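You operate a simulated robot arm through the tools that you are given. There is no shell and no other tool.

Carry out the task below with a simulated robot arm. There is one attempt and no reset: what you move stays moved.

JOB
Gauge the 10 mm block on the anvil plate, then put it away in the steel tray.
Fine: with the block on the plate slide the gauge carriage to 3, then back to 1. Set down upright: what you pick out.

It is judged by the outcome, as a careful person would: the job done as asked, and still so three seconds after it is handed in. It fails if anything else is knocked over, pushed out of place, dropped, spilled or broken.

ROBOT AND FRAMES
A 7-joint arm with a two-finger parallel gripper, fixed in place. Base frame: the origin is on the floor under the middle of its stand, x ahead of it, y to its left, z up; the work surface is at about z = 0.8. Readings come in m, rad, newtons and seconds.
It reaches about 1.479 m from its shoulder. Its first joint turns from -2.897 to 2.897 rad. Payload 4.4 kg.
The TCP is the grasp point between the finger pads, 0.023 m short of the fingertips. In the tool frame z runs along the fingers and y along their closing line. The gripper opens to 0.094 m. The fingers are 0.038 m wide and 0.01 m thick; the gripper's body (0.054 by 0.096 m) begins 0.039 m behind the TCP.
Orientation is told as [roll, pitch, yaw] about the base's x, y, z axes, in that order, counted from this pose: with the fingers straight down and closing along the base's y, the tool's x points along the base's -x, its y along +y and its z along -z.

CONTROLS
- The arm moves only by the tool apply_moves. Its argument "motion" is text: rows parted by semicolons, each of 7 numbers parted by spaces: the shift along the tool's x, y, z in m, then the turn, a rotation vector about the tool's x, y, z in rad, then the opening, from 0 (shut) to 1 (fully open). In form: tx ty tz ax ay az gripper; .... A call has 1 to 20 rows; each row shifts and turns the commanded pose from where the row before left it, along the tool's axes as they then stand. A row lasts 0.2 s, in which the tool goes at most 0.05 m and 0.15 rad; a call with a longer step from one row to the next is refused whole, and so is a gripper value outside its range. A pose out of reach is approached as far as the arm can. The call stops where the force on the tool passes 90 N (or 10 N more than at its start, if that is more) or the arm is blocked; 0.2 s more then pass. Each finger travels about 0.072 m/s and halts on what it meets, pressing with about 38 N; the grip force reading is that of the motor and also rises with nothing between the fingers. The clock runs only during rows and for 0.2 s after the last one: add rows that do not move to give the fingers time. It gives the time, the measured TCP pose, the force on the tool (base axes), the opening and the grip force at its end, in the units of the frame above (readings bear some noise), with the torque about the TCP (base axes, N m) and any sound that the robot's microphone picked up, and new pictures: "views" is both (left out), scene, wrist or none.
- Cameras (640 x 400 px; columns grow to the right, rows downward): "scene" is fixed at [0.0595, 0.4962, 1.4024]; the picture's right is [-0.12, -0.99, 0.00], its down [-0.63, 0.08, -0.77] and it looks along [0.76, -0.09, -0.64] (base axes); focal length 314 px, centre (320, 200). "wrist" rides on the gripper at [0.086, 0.016, -0.074] in the tool frame; the picture's right is [-0.18, 0.98, 0.00], its down [-0.58, -0.11, -0.81] and it looks along [-0.79, -0.15, 0.59] (tool axes); focal length 243 px, centre (320, 200). There is no depth. A picture from a camera that has moved, and an enlarged one, comes with that camera's place and axes in the base frame and with its lens. The place of the scene camera against the robot may be out by one fixed shift of up to 0.012 m in any direction.
- zoom(camera, box): a new picture of the part [left, top, right, bottom] of that camera's present view, enlarged. It takes no simulated time.
- sign_off(): hands the job in; it is judged then, once.

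Nothing tells you positions but the pictures and the camera data. Unless the task says otherwise, let go and move clear before handing in.

The tools are called after "Call:" as a command line: name --argument value ..., lists and objects as JSON in quotes. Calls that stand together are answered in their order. apply_moves: Moves the arm, as the interface text tells. Its arguments: {"type":"object","properties":{"motion":{"type":"string"},"views":{"type":"string","enum":["both","scene","wrist","none"]}},"required":["motion"]} The other tools are called the same way: zoom (camera, box) takes an enlarged picture of a part of a camera's view; sign_off () hands the job in.

At the start:

```text
time: 0.0
position: [0.6007, 0.4057, 1.1337]
tcp_rot: [0.0, 0.001, -0.001]
ft_force: [0.5, 0.5, -0.2]
moment: [0.01, 0.02, 0.0]
opening: 0.0939
grip_force: 0.0
```

scene: 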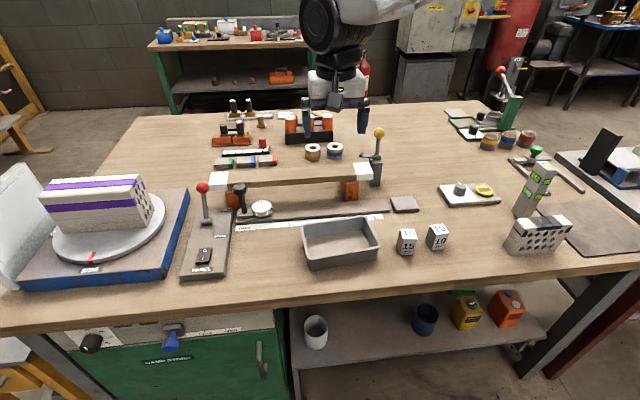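
wrist: 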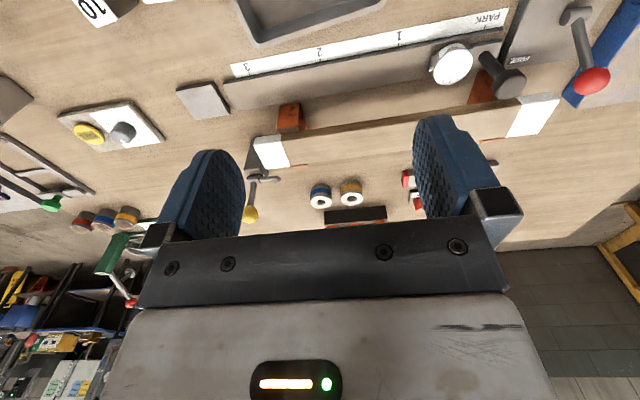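

I see a workbench with a gauge rail (a scale with PARK, 1, 2, 3), a steel tray, and two small blocks labelled 15 and 10 near the tray. I'll zoom in on these areas before moving anything.

Call:
zoom --camera "scene" --box '[170, 160, 410, 310]'

Call:
zoom --camera "scene" --box '[370, 170, 530, 270]'

Call:
zoom --camera "scene" --box '[200, 90, 400, 215]'

Call:
zoom --camera "wrist" --box '[40, 0, 640, 180]'

```text
2.67 times, centred on (290, 235) of scene
camera zoom: at [0.0595, 0.4962, 1.4024], right [-0.12, -0.99, 0.0], down [-0.63, 0.08, -0.77], along [0.76, -0.09, -0.64], focal length 838 px, centre (400, 107)
```

zoom: 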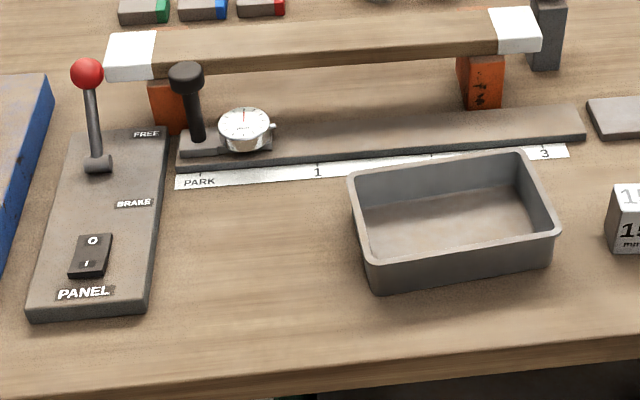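

```text
4.00 times, centred on (450, 220) of scene
camera zoom: at [0.0595, 0.4962, 1.4024], right [-0.12, -0.99, 0.0], down [-0.63, 0.08, -0.77], along [0.76, -0.09, -0.64], focal length 1256 px, centre (-200, 120)
```

zoom: 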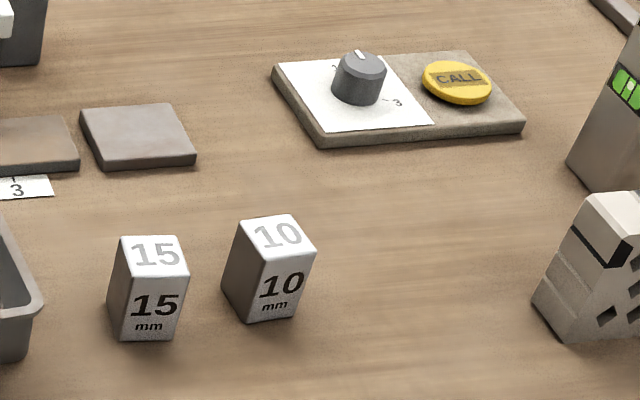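

```text
3.20 times, centred on (300, 152) of scene
camera zoom: at [0.0595, 0.4962, 1.4024], right [-0.12, -0.99, 0.0], down [-0.63, 0.08, -0.77], along [0.76, -0.09, -0.64], focal length 1005 px, centre (384, 352)
```

zoom: 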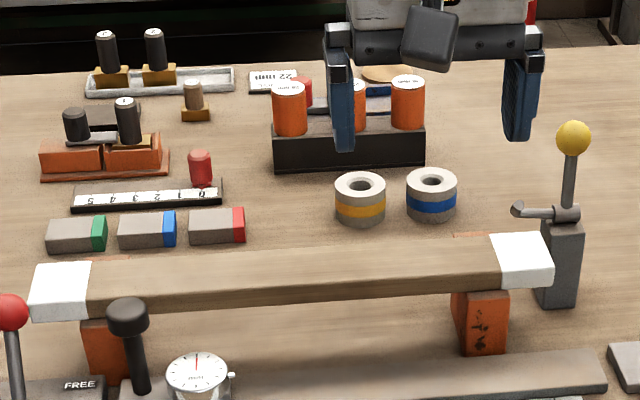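

```text
1.07 times, centred on (340, 90) of wrist (not enlarged: the box is as wide or as high as the picture)
camera zoom: at [0.5144, 0.4222, 1.2083], right [0.18, 0.98, 0.0], down [0.58, -0.11, 0.81], along [0.79, -0.15, -0.59], focal length 259 px, centre (299, 317)
```

zoom: 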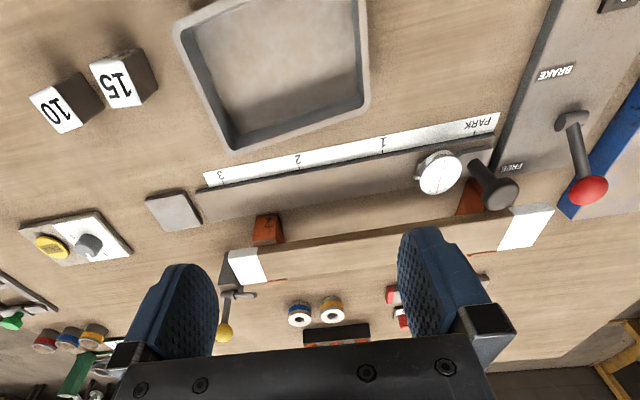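

The gauge rail runs along y at about x ≈ 0.70, with the carriage handle at PARK (y ≈ 0.625) and tick 3 at y ≈ 0.27. The anvil plate is near (0.72, 0.17), the 10 mm block near (0.56, 0.14) and the tray near (0.58, 0.385). I'll fly the wrist camera over the carriage and brake panel for a closer look.

Call:
apply_moves --motion "0.016 0.039 0.011 0 0 0 1; 0.016 0.039 0.011 0 0 0 1; 0.016 0.039 0.011 0 0 0 1; 0.016 0.039 0.011 0 0 0 1; 0.016 0.039 0.011 0 0 0 1; 0 0 0 0 0 0 1; 0 0 0 0 0 0 1" --views "both"

```text
time: 1.6
position: [0.5197, 0.6003, 1.0801]
tcp_rot: [0.001, 0.001, -0.001]
ft_force: [-0.4, 0.9, -0.1]
moment: [-0.02, 0.01, 0.0]
opening: 0.0941
grip_force: 0.0
camera wrist: at [0.4342, 0.6157, 1.1541], right [0.18, 0.98, 0.0], down [0.58, -0.11, 0.81], along [0.79, -0.15, -0.59], focal length 243 px, centre (320, 200)
```

scene: 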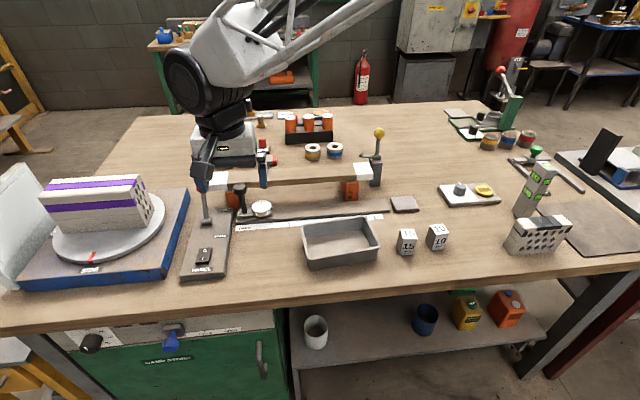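
wrist: 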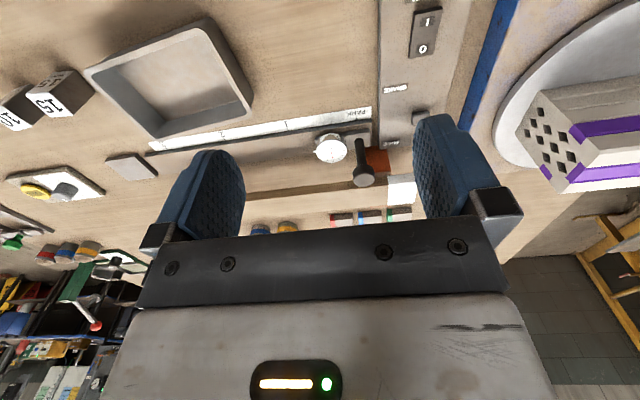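

Call:
zoom --camera "wrist" --box '[240, 60, 440, 200]'

Call:
zoom --camera "wrist" --box '[80, 60, 340, 220]'

```text
2.86 times, centred on (340, 130) of wrist
camera zoom: at [0.4342, 0.6157, 1.1541], right [0.18, 0.98, 0.0], down [0.58, -0.11, 0.81], along [0.79, -0.15, -0.59], focal length 693 px, centre (263, 400)
```

zoom: 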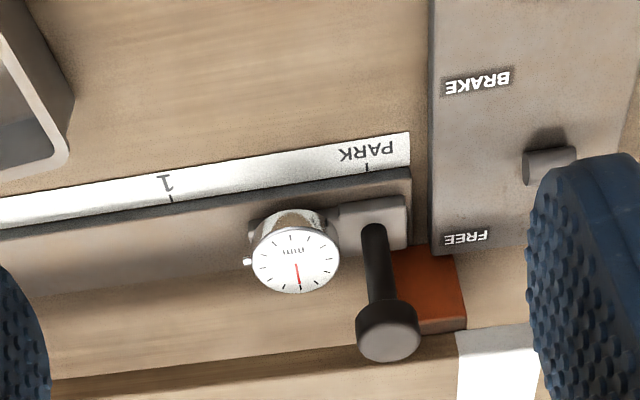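

```text
2.46 times, centred on (210, 140) of wrist
camera zoom: at [0.4342, 0.6157, 1.1541], right [0.18, 0.98, 0.0], down [0.58, -0.11, 0.81], along [0.79, -0.15, -0.59], focal length 597 px, centre (591, 348)
```

zoom: 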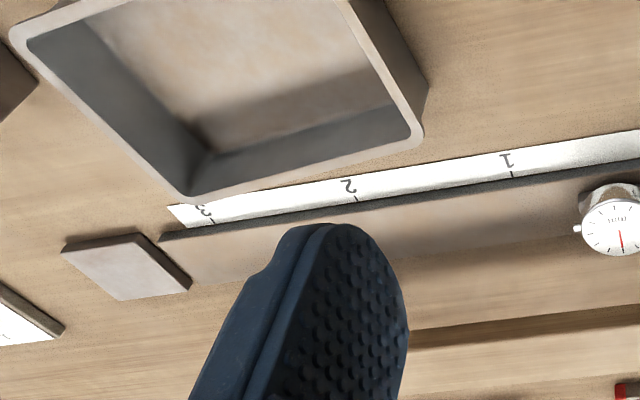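

The brake lever leans toward FREE (ball at x ≈ 0.72, pivot ≈ 0.69). The carriage handle lines up with the PARK tick at y ≈ 0.63, and the ticks are about 0.12 m apart. Next I'll move over to the 10 mm block and locate it with the wrist camera.

Call:
apply_moves --motion "0.0036 -0.04 0.0073 0 0 0 1; 0.0036 -0.04 0.0073 0 0 0 1; 0.0036 -0.04 0.0073 0 0 0 1; 0.0036 -0.04 0.0073 0 0 0 1; 0.0036 -0.04 0.0073 0 0 0 1; 0.0036 -0.04 0.0073 0 0 0 1; 0.0036 -0.04 0.0073 0 0 0 1; 0.0036 -0.04 0.0073 0 0 0 1; 0.0036 -0.04 0.0073 0 0 0 1; 0.0036 -0.04 0.0073 0 0 0 1; 0.0036 -0.04 0.0073 0 0 0 1; 0 0 0 0 0 0 0.7; 0 0 0 0 0 0 0.7; 0 0 0 0 0 0 0.7" --views "both"

```text
time: 4.6
position: [0.482, 0.1633, 0.9976]
tcp_rot: [-0.001, 0.0, 0.0]
ft_force: [-0.6, 0.2, 0.1]
moment: [0.01, 0.01, 0.0]
opening: 0.0658
grip_force: 0.0
camera wrist: at [0.3965, 0.1788, 1.0732], right [0.18, 0.98, 0.0], down [0.58, -0.11, 0.81], along [0.79, -0.15, -0.59], focal length 243 px, centre (320, 200)
```

scene: 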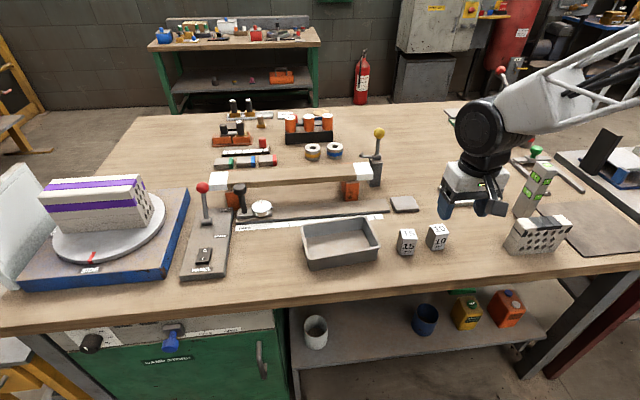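
wrist: 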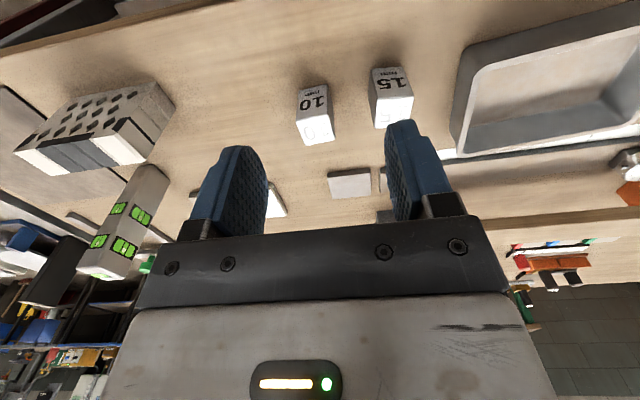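

Call:
zoom --camera "wrist" --box '[270, 60, 430, 210]'

```text
2.67 times, centred on (350, 135) of wrist
camera zoom: at [0.3965, 0.1788, 1.0732], right [0.18, 0.98, 0.0], down [0.58, -0.11, 0.81], along [0.79, -0.15, -0.59], focal length 647 px, centre (240, 373)
```

zoom: 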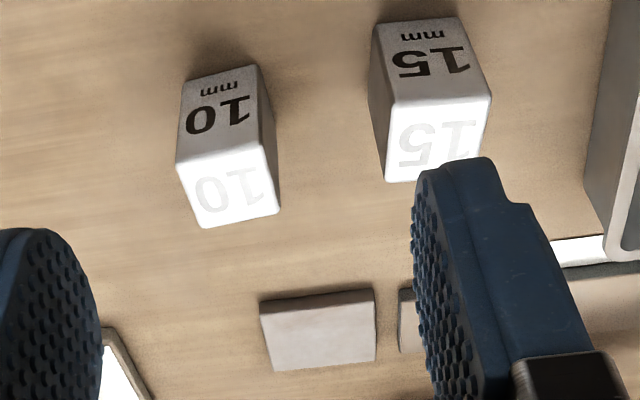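

The 10 mm block is about 34 mm square and 60 mm tall, centred near (0.558, 0.145) and turned about 4°, with roughly 45 mm between it and the 15 block. I'll move above it, align the gripper's yaw, and check the reading before going down.

Call:
apply_moves --motion "-0.0252 -0.0062 0.0225 0 0 0 0.66; -0.0252 -0.0062 0.0225 0 0 0 0.66; -0.0252 -0.0062 0.0225 0 0 0 0.66; 0 0 0 0 0 -0.066 0.66; 0 0 0 0 0 0 0.66; 0 0 0 0 0 0 0.66" --views "both"

```text
time: 6.0
position: [0.5559, 0.1423, 0.9331]
tcp_rot: [-0.001, -0.001, 0.067]
ft_force: [0.3, -0.4, 0.7]
moment: [-0.02, -0.02, 0.0]
opening: 0.0617
grip_force: 0.0
camera wrist: at [0.4689, 0.1528, 1.0068], right [0.12, 0.99, 0.0], down [0.59, -0.07, 0.81], along [0.8, -0.1, -0.59], focal length 243 px, centre (320, 200)
```

scene: 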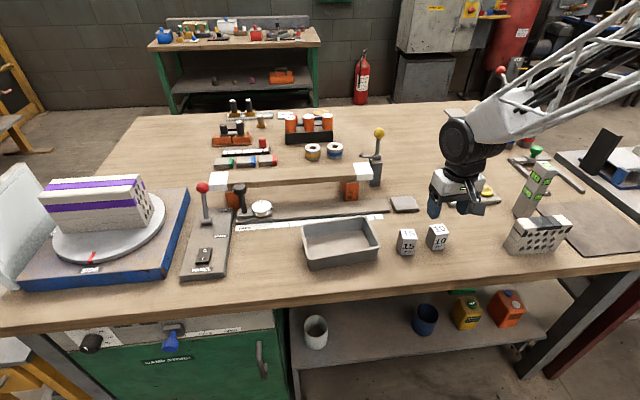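
wrist: 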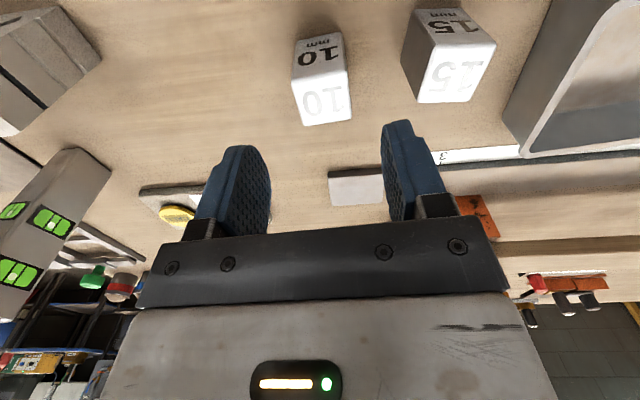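

Call:
zoom --camera "wrist" --box '[260, 0, 460, 140]'

Call:
zoom --camera "wrist" --box '[310, 130, 530, 260]'

```text
2.86 times, centred on (360, 70) of wrist
camera zoom: at [0.4689, 0.1528, 1.0068], right [0.12, 0.99, 0.0], down [0.59, -0.07, 0.81], along [0.8, -0.1, -0.59], focal length 693 px, centre (206, 571)
```

zoom: 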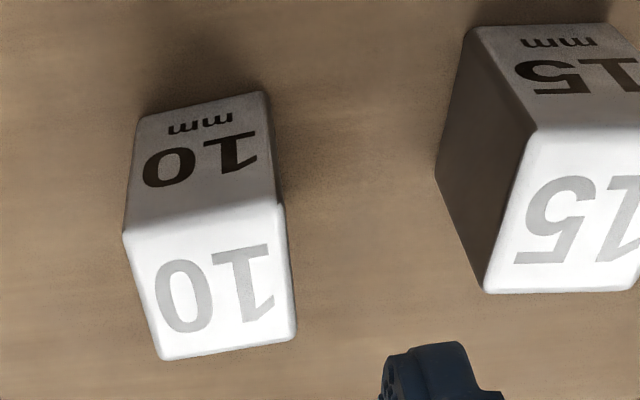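

```text
2.91 times, centred on (420, 195) of wrist
camera zoom: at [0.4689, 0.1528, 1.0068], right [0.12, 0.99, 0.0], down [0.59, -0.07, 0.81], along [0.8, -0.1, -0.59], focal length 706 px, centre (29, 214)
```

zoom: 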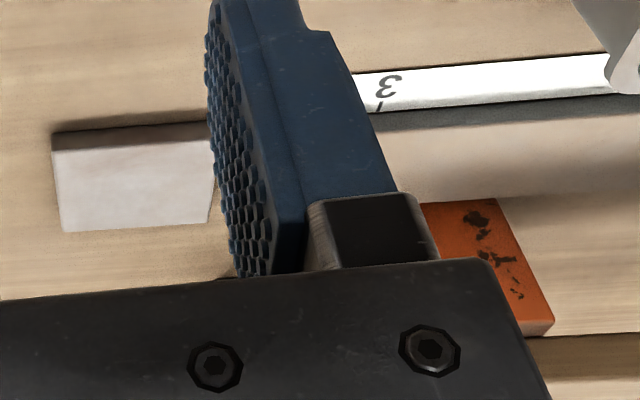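

My second fix puts the block at (0.5585, 0.1446), and the plate centre at about (0.719, 0.171) with its top near z ≈ 0.808. I'll go down and close on the block.

Call:
apply_moves --motion "-0.002 0.0024 0.02 0 0 0 0.66; 0 0 0.025 0 0 0 0.66; 0 0 0.025 0 0 0 0.66; 0 0 0.021 0 0 0 0.66; 0 0 0 0 0 0 0.66; 0 0 0 0 0 0 0.66" --views "both"

```text
time: 7.4
position: [0.5593, 0.1453, 0.8393]
tcp_rot: [0.001, 0.0, 0.067]
ft_force: [0.2, -0.4, 0.3]
moment: [0.03, -0.01, 0.0]
opening: 0.062
grip_force: 0.0
camera wrist: at [0.4721, 0.1546, 0.9142], right [0.12, 0.99, 0.0], down [0.59, -0.07, 0.81], along [0.8, -0.1, -0.59], focal length 243 px, centre (320, 200)
```

scene: 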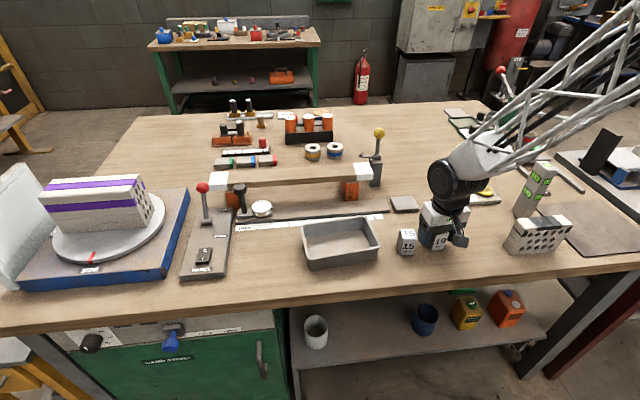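
wrist: 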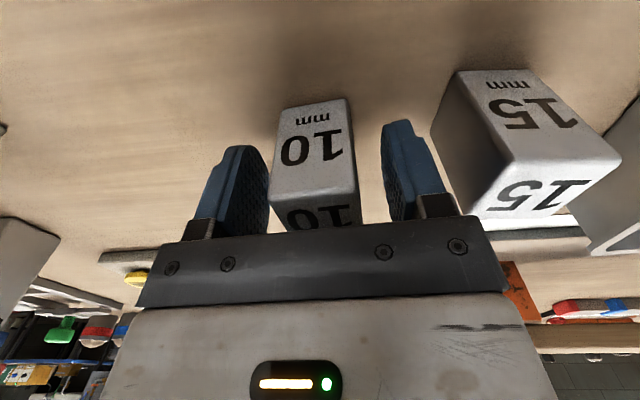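

The block sits between the fingers, well clear of the 15 block, so I'll close the grip.

Call:
apply_moves --motion "0 0 0 0 0 0 0.45; 0 0 0 0 0 0 0.2; 0 0 0 0 0 0 0; 0 0 0 0 0 0 0; 0 0 0 0 0 0 0" --views "wrist"

```text
time: 8.6
position: [0.5599, 0.1425, 0.8391]
tcp_rot: [0.0, 0.0, 0.066]
ft_force: [0.7, -0.2, -0.2]
moment: [0.0, -0.04, -0.02]
opening: 0.0358
grip_force: 37.9
camera wrist: at [0.4721, 0.1546, 0.9143], right [0.12, 0.99, 0.0], down [0.59, -0.07, 0.81], along [0.8, -0.1, -0.59], focal length 243 px, centre (320, 200)
```

wrist: 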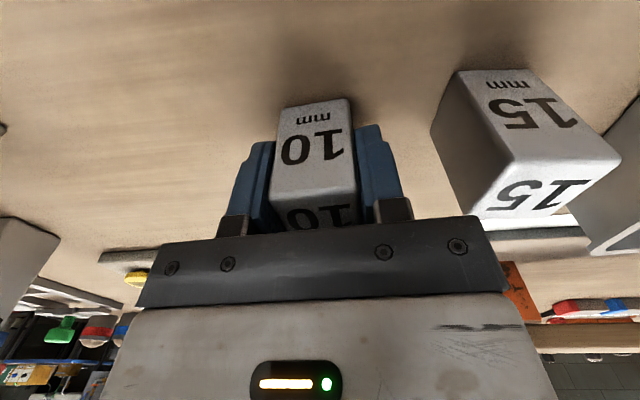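

The block is gripped at 35.8 mm wide. I'll lift it straight up, square the yaw, and carry it to hover above the anvil plate.

Call:
apply_moves --motion "0 0 -0.02 0 0 0 0; 0 0 -0.04 0 0 0 0; 0 0 -0.04 0 0 0 0; 0 0 0 0 0 0.066 0; -0.032 0.0053 0 0 0 0 0; -0.032 0.0053 0 0 0 0 0; -0.032 0.0053 0 0 0 0 0; -0.032 0.0053 0 0 0 0 0; -0.032 0.0053 0 0 0 0 0; 0 0 0 0 0 0 0; 0 0 0 0 0 0 0" --views "both"

Call:
apply_moves --motion "0 0 0 0 0 0 0" --views "none"

Call:
apply_moves --motion "0 0 0 0 0 0 0" --views "none"

```text
time: 11.0
position: [0.7183, 0.1725, 0.9389]
tcp_rot: [0.001, -0.001, 0.0]
ft_force: [-0.2, 0.6, -2.2]
moment: [-0.02, 0.0, -0.03]
opening: 0.0356
grip_force: 37.8
camera wrist: at [0.6329, 0.1877, 1.0134], right [0.18, 0.98, 0.0], down [0.58, -0.11, 0.81], along [0.79, -0.15, -0.59], focal length 243 px, centre (320, 200)
```

scene: 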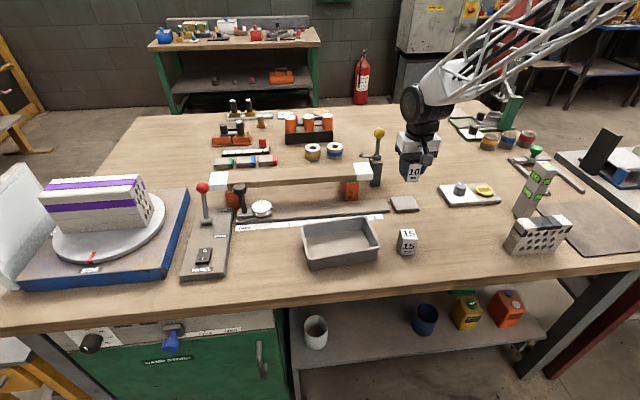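
wrist: 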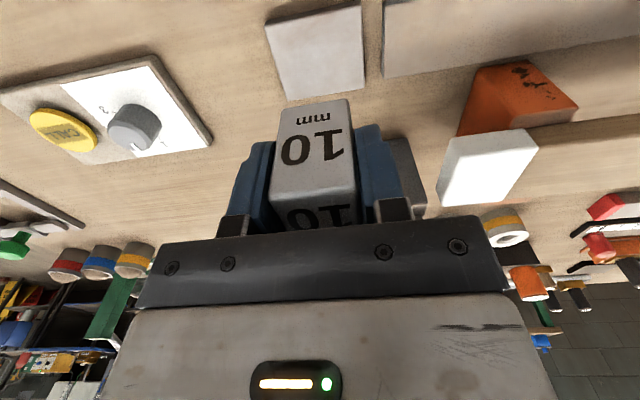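

```text
time: 11.4
position: [0.7179, 0.171, 0.9388]
tcp_rot: [0.0, 0.0, -0.002]
ft_force: [-0.1, -0.1, -3.3]
moment: [0.03, 0.0, 0.04]
opening: 0.0358
grip_force: 38.8
```

```text
time: 11.8
position: [0.7193, 0.1699, 0.9381]
tcp_rot: [0.001, 0.0, 0.001]
ft_force: [-1.1, 0.2, -2.6]
moment: [0.01, -0.06, 0.0]
opening: 0.0357
grip_force: 38.5
```

Call:
zoom --camera "wrist" --box '[230, 0, 450, 140]'

Call:
zoom --camera "scene" --box '[360, 120, 480, 230]'

```text
2.86 times, centred on (340, 70) of wrist
camera zoom: at [0.6327, 0.1877, 1.0134], right [0.18, 0.98, 0.0], down [0.58, -0.11, 0.81], along [0.79, -0.15, -0.59], focal length 693 px, centre (263, 571)
```

zoom: 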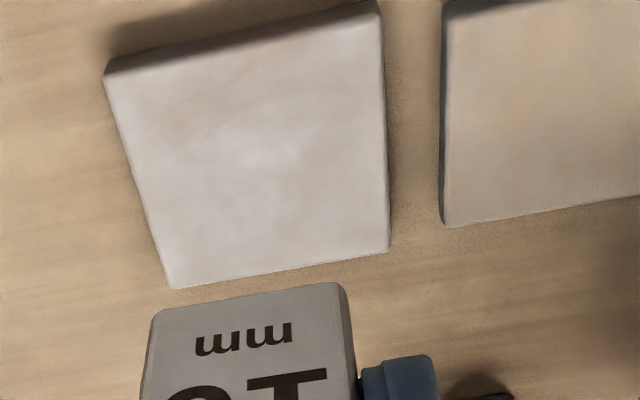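

```text
3.64 times, centred on (420, 175) of scene
camera zoom: at [0.0595, 0.4962, 1.4024], right [-0.12, -0.99, 0.0], down [-0.63, 0.08, -0.77], along [0.76, -0.09, -0.64], focal length 1142 px, centre (-44, 291)
```

zoom: 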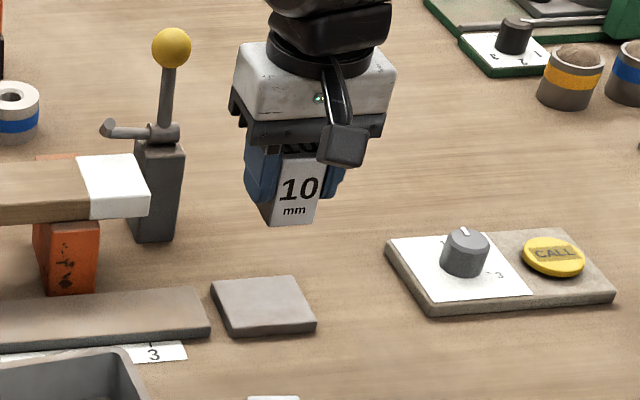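

The block hangs at about (0.720, 0.1706), directly over the plate centre (0.720, 0.170). I'll lower it most of the way, then finish in small steps.

Call:
apply_moves --motion "0 0 0.02 0 0 0 0; 0 0 0.025 0 0 0 0; 0 0 0.02 0 0 0 0; 0 0 0.01 0 0 0 0; 0 0 0 0 0 0 0; 0 0 0 0 0 0 0" --views "both"

```text
time: 13.2
position: [0.7176, 0.171, 0.8637]
tcp_rot: [0.0, 0.001, 0.0]
ft_force: [-0.1, -0.6, -2.8]
moment: [0.0, 0.0, -0.02]
opening: 0.0359
grip_force: 37.9
camera wrist: at [0.6315, 0.1876, 0.9385], right [0.18, 0.98, 0.0], down [0.58, -0.11, 0.81], along [0.79, -0.15, -0.59], focal length 243 px, centre (320, 200)
```

scene: 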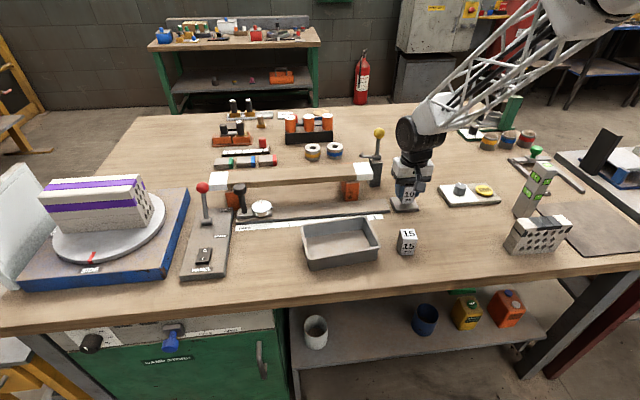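
wrist: 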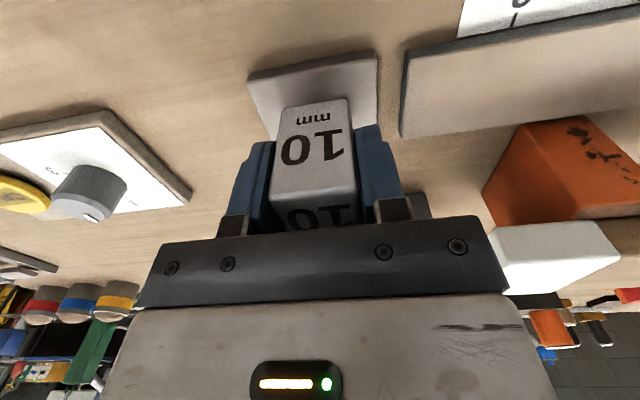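

Call:
apply_moves --motion "0 0 0.005 0 0 0 0; 0 0 0.004 0 0 0 0; 0 0 0 0 0 0 0" --views "none"

Call:
apply_moves --motion "0 0 0.002 0 0 0 0; 0 0 0 0 0 0 0" --views "none"

Call:
apply_moves --motion "0 0 0.0015 0 0 0 0; 0 0 0 0 0 0 0" --views "wrist"

```text
time: 14.0
position: [0.719, 0.171, 0.8553]
tcp_rot: [0.0, -0.001, 0.001]
ft_force: [-0.3, 0.0, -2.2]
moment: [0.02, -0.02, 0.01]
opening: 0.0358
grip_force: 37.6
```

```text
time: 14.6
position: [0.7187, 0.1721, 0.8529]
tcp_rot: [0.0, 0.001, -0.002]
ft_force: [-0.6, -0.3, -4.0]
moment: [-0.03, -0.01, 0.0]
opening: 0.0359
grip_force: 38.2
```

```text
time: 15.2
position: [0.7193, 0.1712, 0.852]
tcp_rot: [0.001, 0.001, 0.0]
ft_force: [0.2, 0.0, -2.5]
moment: [-0.01, -0.03, -0.02]
opening: 0.0358
grip_force: 37.6
camera wrist: at [0.6327, 0.1876, 0.9271], right [0.18, 0.98, 0.0], down [0.58, -0.11, 0.81], along [0.79, -0.15, -0.59], focal length 243 px, centre (320, 200)
```

wrist: 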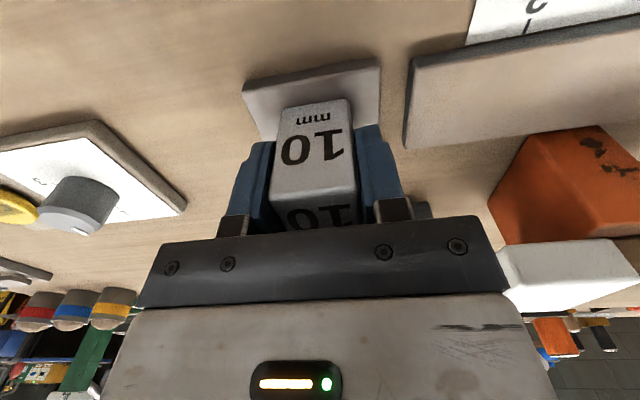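

Call:
apply_moves --motion "0 0 0.0015 0 0 0 0; 0 0 0 0 0 0 0" --views "none"

Call:
apply_moves --motion "0 0 0.0015 0 0 0 0; 0 0 0 0 0 0 0" --views "none"

Call:
zoom --camera "scene" --box '[360, 150, 460, 230]'

```text
time: 15.8
position: [0.7212, 0.1706, 0.8511]
tcp_rot: [0.0, -0.002, 0.002]
ft_force: [-4.7, 0.3, 12.0]
moment: [-0.02, 0.43, -0.01]
opening: 0.0359
grip_force: 37.7
```

```text
time: 16.4
position: [0.72, 0.1707, 0.8509]
tcp_rot: [0.001, -0.001, -0.001]
ft_force: [-3.4, -1.2, 31.8]
moment: [-0.09, -0.06, -0.02]
opening: 0.0357
grip_force: 38.3
```

```text
5.00 times, centred on (410, 190) of scene
camera zoom: at [0.0595, 0.4962, 1.4024], right [-0.12, -0.99, 0.0], down [-0.63, 0.08, -0.77], along [0.76, -0.09, -0.64], focal length 1570 px, centre (-130, 250)
```

zoom: 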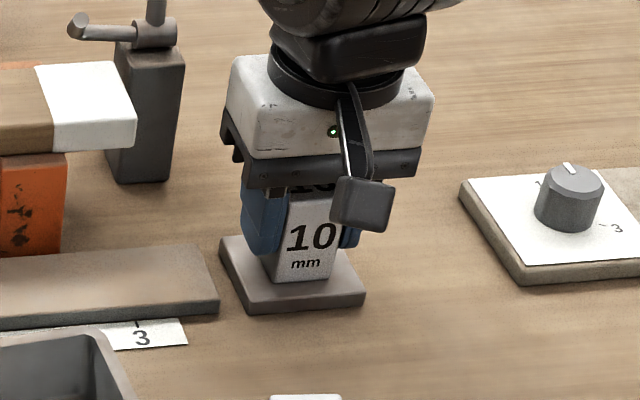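

The block is seated on the plate, with contact force around 30 N. I'll back off slightly to relieve it, open gently, and rise straight up.

Call:
apply_moves --motion "0 0 -0.002 0 0 0 0; 0 0 0 0 0 0 0; 0 0 0 0 0 0 0.42; 0 0 0 0 0 0 0.48; 0 0 0 0 0 0 0.56; 0 0 0 0 0 0 0.64; 0 0 0 0 0 0 0.64" --views "both"

```text
time: 18.0
position: [0.7193, 0.17, 0.8519]
tcp_rot: [0.001, 0.001, 0.0]
ft_force: [-0.8, -0.5, -0.1]
moment: [-0.01, 0.02, -0.04]
opening: 0.06
grip_force: 0.1
camera wrist: at [0.6328, 0.1872, 0.9261], right [0.18, 0.98, 0.0], down [0.58, -0.11, 0.81], along [0.79, -0.15, -0.59], focal length 243 px, centre (320, 200)
```

scene: 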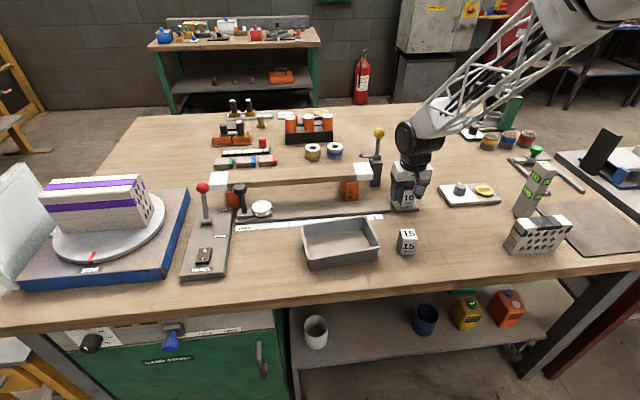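
wrist: 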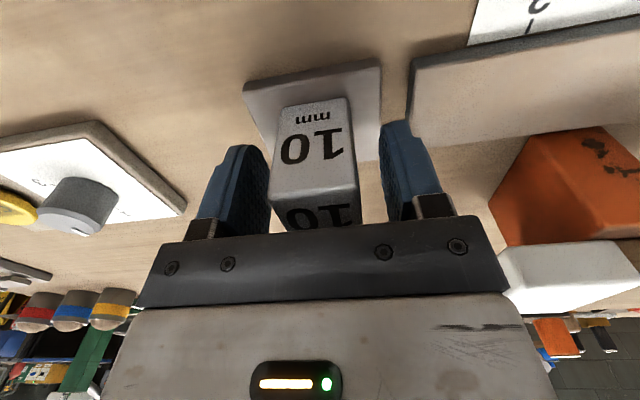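

Call:
apply_moves --motion "0 0 -0.02 0 0 0 0.64; 0 0 -0.04 0 0 0 0.64; 0 0 -0.045 0 0 0 0.64; 0 0 -0.045 0 0 0 0.64; 0.04 0 0 0 0 0 0.64; 0.04 0 0 0 0 0 0.64; 0.02 0.03 0 0 0 0 0.64; 0 0 0 0 0 0 0.64; 0 0 0 0 0 0 0.64" --views "both"

Call:
zoom --camera "scene" --box '[360, 150, 460, 230]'

Call:
zoom --camera "wrist" --box '[220, 20, 440, 160]'

```text
time: 20.0
position: [0.6179, 0.2001, 1.0025]
tcp_rot: [0.002, 0.001, 0.0]
ft_force: [0.4, -0.8, -0.1]
moment: [0.05, -0.01, 0.02]
opening: 0.06
grip_force: 0.0
camera wrist: at [0.5306, 0.2173, 1.0772], right [0.18, 0.98, 0.0], down [0.58, -0.11, 0.81], along [0.79, -0.15, -0.59], focal length 243 px, centre (320, 200)
```

scene: 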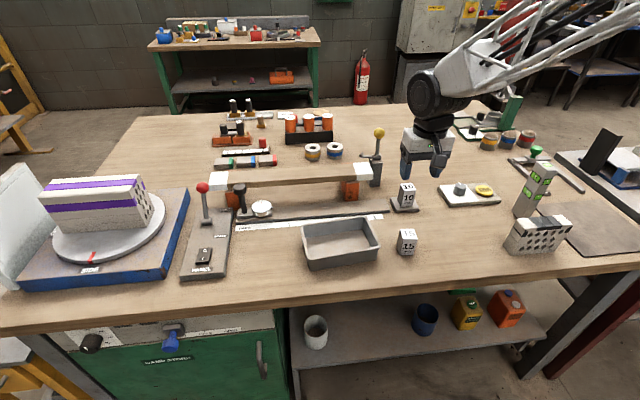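
wrist: 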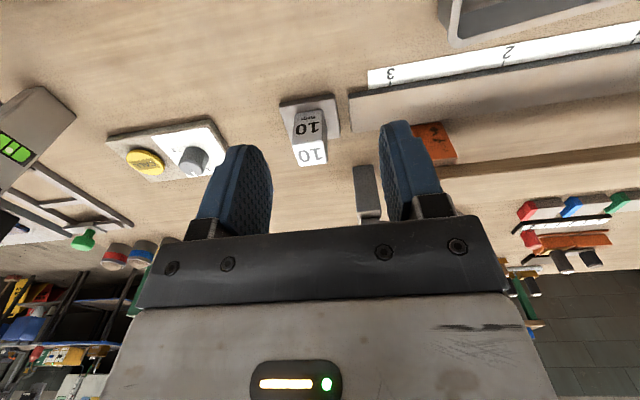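

```text
5.00 times, centred on (410, 190) of scene
camera zoom: at [0.0595, 0.4962, 1.4024], right [-0.12, -0.99, 0.0], down [-0.63, 0.08, -0.77], along [0.76, -0.09, -0.64], focal length 1570 px, centre (-130, 250)
```

zoom: 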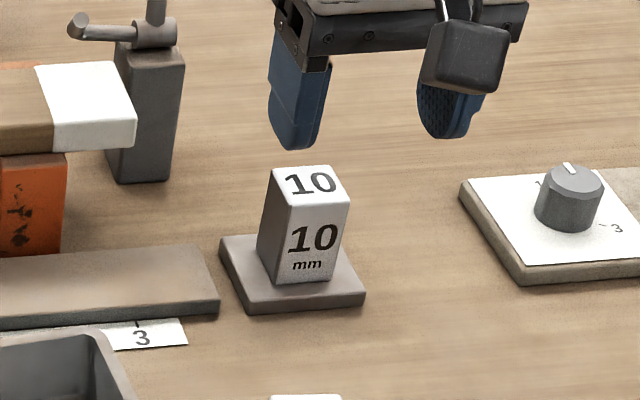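

```text
2.86 times, centred on (330, 90) of wrist
camera zoom: at [0.5306, 0.2173, 1.0772], right [0.18, 0.98, 0.0], down [0.58, -0.11, 0.81], along [0.79, -0.15, -0.59], focal length 693 px, centre (291, 514)
```

zoom: 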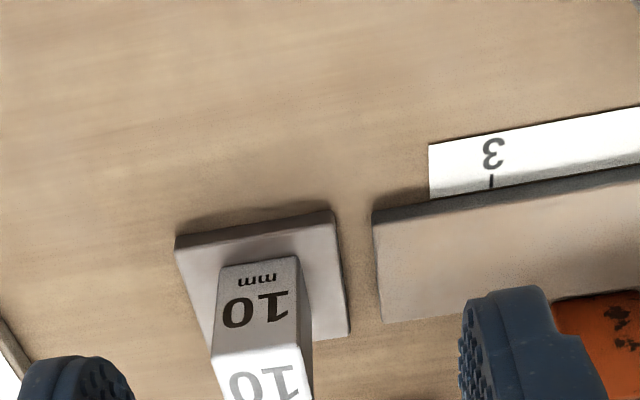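

The block stands upright, centred on the plate, and tick 3 is confirmed at y = 0.270. Now I'll go to the carriage for a close look before gripping its handle.

Call:
apply_moves --motion "0.002 0.048 -0.002 0 0 0 0.64; 0.002 0.048 0 0 0 0 0.64; 0.002 0.048 0 0 0 0 0.64; 0.002 0.048 0 0 0 0 0.64; 0.002 0.048 0 0 0 0 0.64; 0.002 0.048 0 0 0 0 0.64; 0.002 0.048 0 0 0 0 0.64; 0.002 0.048 0 0 0 0 0.64; 0 0 0 0 0 0 0.64; 0 0 0 0 0 0 0.64" --views "both"

Call:
zoom --camera "wrist" --box '[240, 40, 440, 220]'

Call:
zoom --camera "wrist" --box '[390, 0, 590, 140]'

Call:
zoom --camera "scene" --box '[180, 150, 300, 290]'

```text
time: 22.2
position: [0.6027, 0.5863, 1.003]
tcp_rot: [0.001, 0.0, -0.001]
ft_force: [0.0, 0.2, 0.5]
moment: [-0.03, 0.01, 0.01]
opening: 0.0602
grip_force: 0.0
camera wrist: at [0.5162, 0.6015, 1.0776], right [0.18, 0.98, 0.0], down [0.58, -0.11, 0.81], along [0.79, -0.15, -0.59], focal length 243 px, centre (320, 200)
```

scene: 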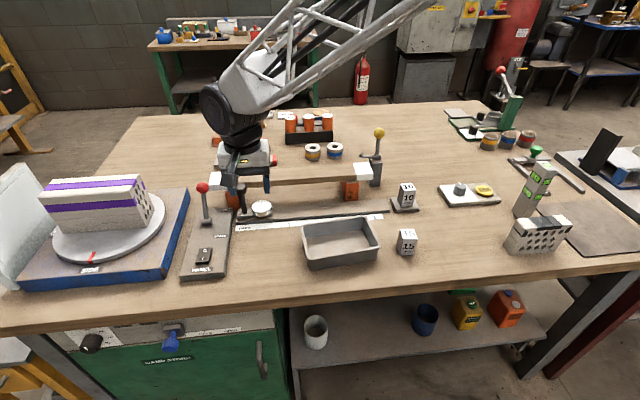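
wrist: 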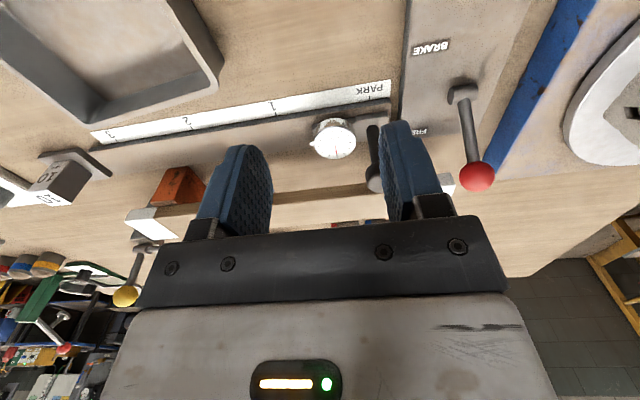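

```text
2.22 times, centred on (340, 130) of wrist
camera zoom: at [0.5162, 0.6015, 1.0776], right [0.18, 0.98, 0.0], down [0.58, -0.11, 0.81], along [0.79, -0.15, -0.59], focal length 539 px, centre (276, 356)
```

zoom: 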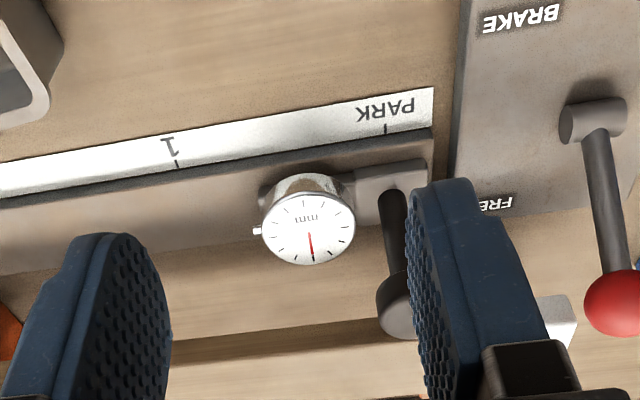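

```text
2.86 times, centred on (490, 70) of wrist
camera zoom: at [0.5162, 0.6015, 1.0776], right [0.18, 0.98, 0.0], down [0.58, -0.11, 0.81], along [0.79, -0.15, -0.59], focal length 693 px, centre (-166, 571)
```

zoom: 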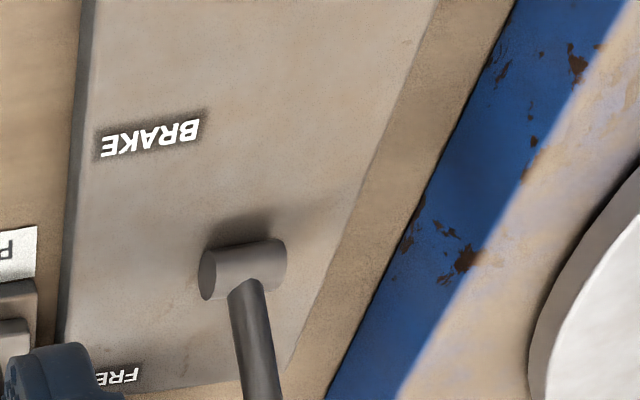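

```text
2.86 times, centred on (240, 220) of scene
camera zoom: at [0.0595, 0.4962, 1.4024], right [-0.12, -0.99, 0.0], down [-0.63, 0.08, -0.77], along [0.76, -0.09, -0.64], focal length 897 px, centre (549, 143)
```

zoom: 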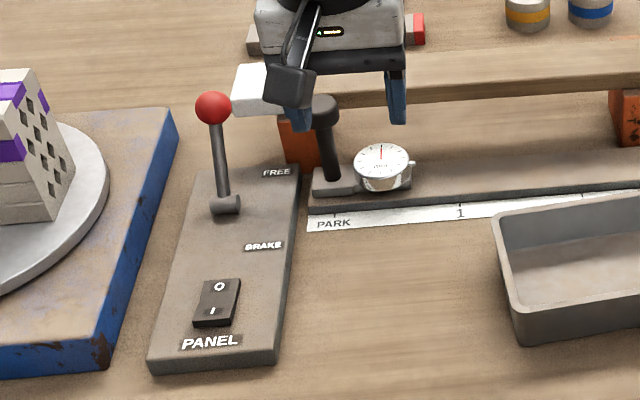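

The lever is clearly tilted toward FREE, so I'll leave it alone. The handle knob is at about (0.717, 0.630), 32 mm across, with its top near z ≈ 0.913; next I'll position directly above it.

Call:
apply_moves --motion "-0.037 0.0149 0 0 0 0 0.64; -0.037 0.0149 0 0 0 0 0.64; -0.037 0.0149 0 0 0 0 0.64; 0 0 0.02 0 0 0 0.64; 0 0 0 0 0 0 0.64; 0 0 0 0 0 0 0.64" --views "both"

Call:
zoom --camera "wrist" --box '[220, 40, 440, 240]'

Call:
zoom --camera "scene" --box '[180, 120, 320, 240]'

```text
time: 23.6
position: [0.7123, 0.6311, 0.9834]
tcp_rot: [-0.001, 0.002, 0.0]
ft_force: [0.3, 0.8, 0.1]
moment: [0.04, 0.0, -0.03]
opening: 0.0602
grip_force: 0.0
camera wrist: at [0.6274, 0.6473, 1.0582], right [0.18, 0.98, 0.0], down [0.58, -0.11, 0.81], along [0.79, -0.15, -0.59], focal length 243 px, centre (320, 200)
```

scene: 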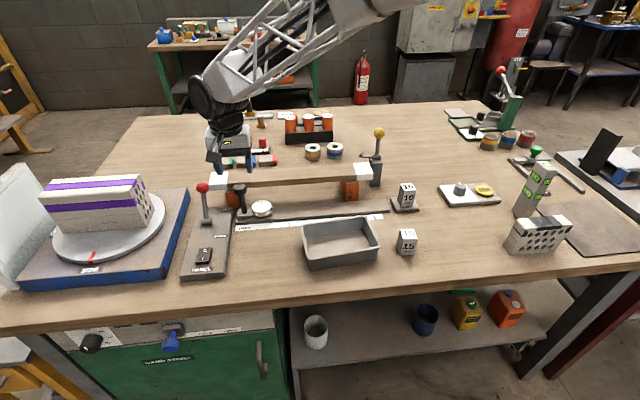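
wrist: 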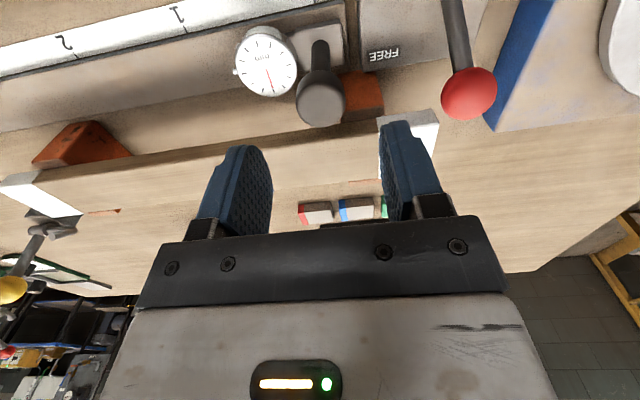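

```text
2.00 times, centred on (330, 140) of wrist
camera zoom: at [0.6274, 0.6473, 1.0582], right [0.18, 0.98, 0.0], down [0.58, -0.11, 0.81], along [0.79, -0.15, -0.59], focal length 485 px, centre (300, 320)
```

zoom: 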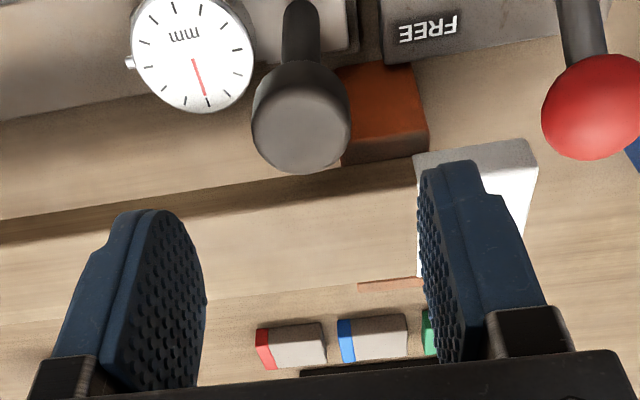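

```text
3.33 times, centred on (250, 180) of scene
camera zoom: at [0.0595, 0.4962, 1.4024], right [-0.12, -0.99, 0.0], down [-0.63, 0.08, -0.77], along [0.76, -0.09, -0.64], focal length 1047 px, centre (553, 267)
```

zoom: 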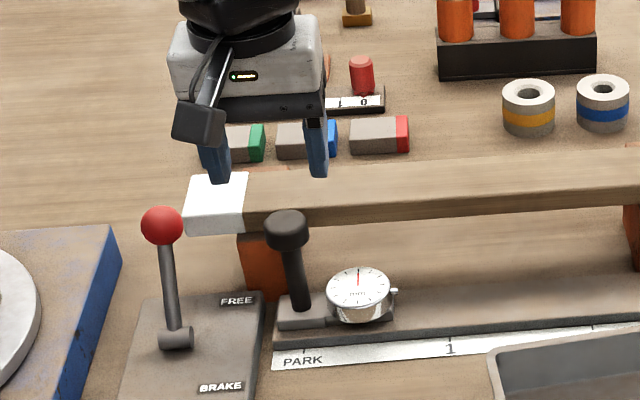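

The knob's top centre computes to (0.717, 0.630, 0.913), right under the gripper, and the beam sits behind at x ≥ 0.755, leaving about 2 cm to spare. I'll go down and close on the knob.

Call:
apply_moves --motion "-0.001 0 0.02 0 0 0 0.64; 0 0 0.025 0 0 0 0.64; 0 0 0.025 0 0 0 0.64; 0 0 0.013 0 0 0 0.64; 0 0 0 0 0 0 0.64; 0 0 0 0 0 0 0.64" --views "both"

Call:
zoom --camera "scene" --box '[180, 120, 320, 240]'

```text
time: 25.0
position: [0.7142, 0.6305, 0.8993]
tcp_rot: [0.0, -0.001, 0.0]
ft_force: [-0.3, -0.8, -0.4]
moment: [-0.03, 0.02, -0.02]
opening: 0.0601
grip_force: 0.1
camera wrist: at [0.6282, 0.6466, 0.9748], right [0.18, 0.98, 0.0], down [0.58, -0.11, 0.81], along [0.79, -0.15, -0.59], focal length 243 px, centre (320, 200)
```

scene: 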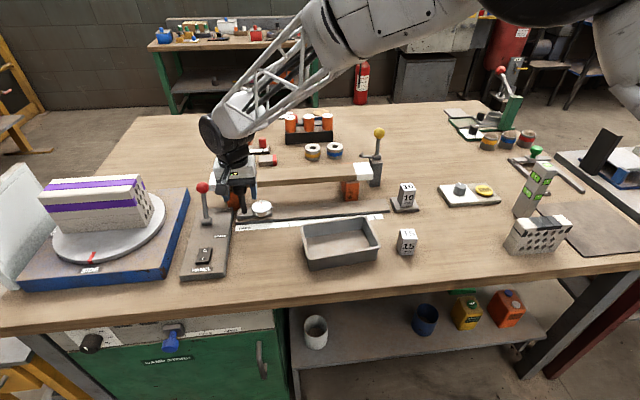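
wrist: 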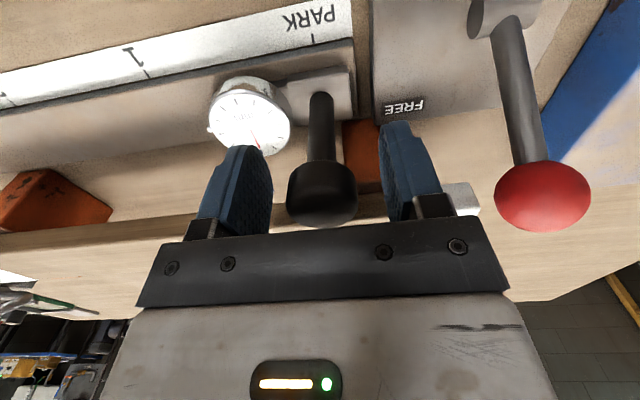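

```text
3.33 times, centred on (250, 180) of scene
camera zoom: at [0.0595, 0.4962, 1.4024], right [-0.12, -0.99, 0.0], down [-0.63, 0.08, -0.77], along [0.76, -0.09, -0.64], focal length 1047 px, centre (553, 267)
```

zoom: 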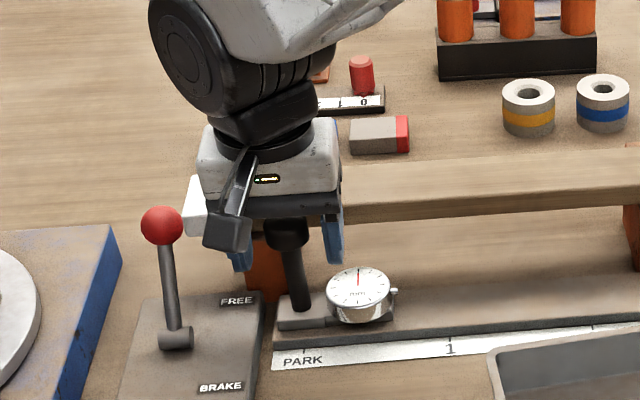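

The knob is centred between the fingers, with the dial and lever clear, so I'll close on it.

Call:
apply_moves --motion "0 0 0 0 0 0 0.45; 0 0 0 0 0 0 0.2; 0 0 0 0 0 0 0; 0 0 0 0 0 0 0; 0 0 0 0 0 0 0" --views "wrist"

```text
time: 26.2
position: [0.7133, 0.6298, 0.9006]
tcp_rot: [-0.001, -0.001, 0.0]
ft_force: [-0.4, -0.3, -1.0]
moment: [0.3, 0.0, -0.04]
opening: 0.0337
grip_force: 45.3
camera wrist: at [0.6282, 0.6466, 0.9748], right [0.18, 0.98, 0.0], down [0.58, -0.11, 0.81], along [0.79, -0.15, -0.59], focal length 243 px, centre (320, 200)
```

wrist: 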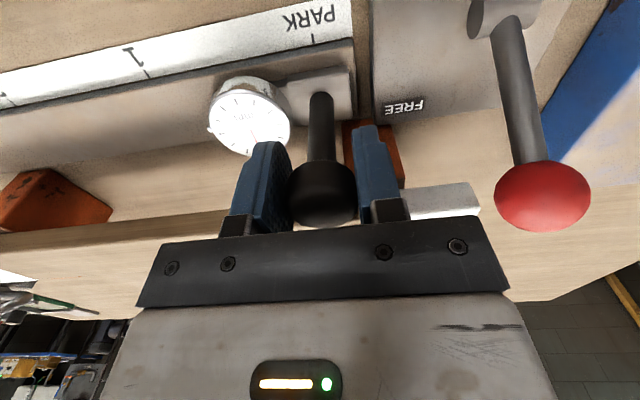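

The knob is gripped at 33.7 mm. I'll test-slide the carriage 2 cm toward 1 to check it moves freely.

Call:
apply_moves --motion "0 -0.005 0 0 0 0 0; 0 -0.007 0 0 0 0 0; 0 -0.008 0 0 0 0 0; 0 0 0 0 0 0 0" --views "wrist"

```text
time: 27.2
position: [0.7158, 0.6107, 0.9011]
tcp_rot: [0.0, 0.0, 0.0]
ft_force: [-2.8, 0.2, -10.6]
moment: [0.29, -0.03, 0.02]
opening: 0.0335
grip_force: 44.8
camera wrist: at [0.6283, 0.6264, 0.9749], right [0.18, 0.98, 0.0], down [0.58, -0.11, 0.81], along [0.79, -0.15, -0.59], focal length 243 px, centre (320, 200)
```

wrist: 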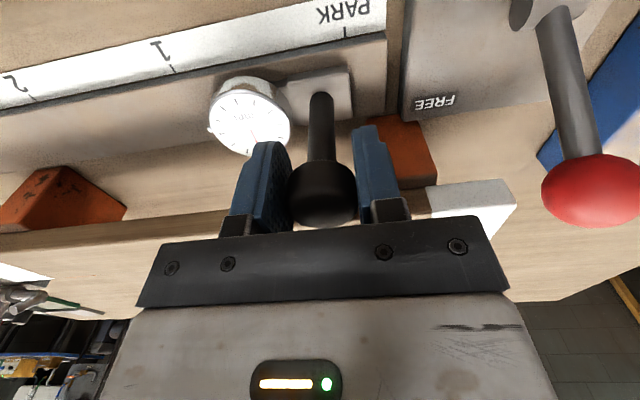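

It slides freely with the arm. I'll continue the slide toward 3 in stages.

Call:
apply_moves --motion "0 -0.01 0.0005 0 0 0 0; 0 -0.018 0 0 0 0 0; 0 -0.018 0 0 0 0 0; 0 -0.018 0 0 0 0 0; 0 -0.018 0 0 0 0 0; 0 -0.018 0 0 0 0 0; 0 0 0 0 0 0 0" --views "both"

```text
time: 28.8
position: [0.7152, 0.5104, 0.8989]
tcp_rot: [0.0, 0.001, 0.0]
ft_force: [-1.7, -0.6, -0.3]
moment: [-0.2, -0.13, -0.11]
opening: 0.0336
grip_force: 45.1
camera wrist: at [0.6282, 0.5266, 0.9748], right [0.18, 0.98, 0.0], down [0.58, -0.11, 0.81], along [0.79, -0.15, -0.59], focal length 243 px, centre (320, 200)
```

scene: 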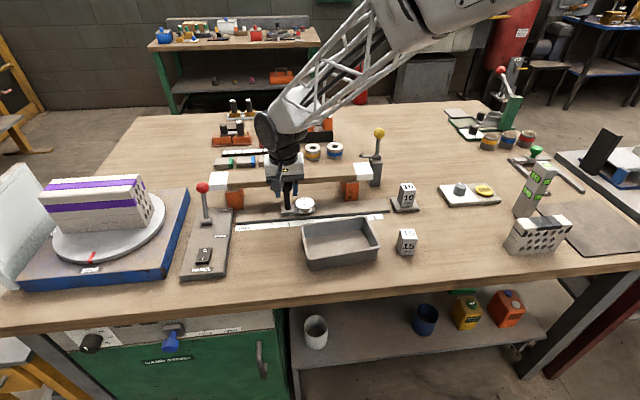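
wrist: 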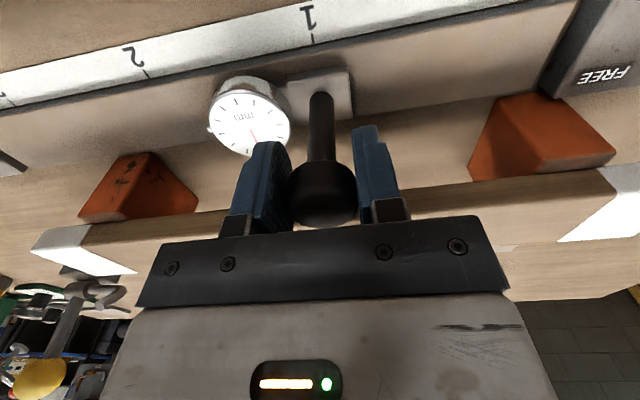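

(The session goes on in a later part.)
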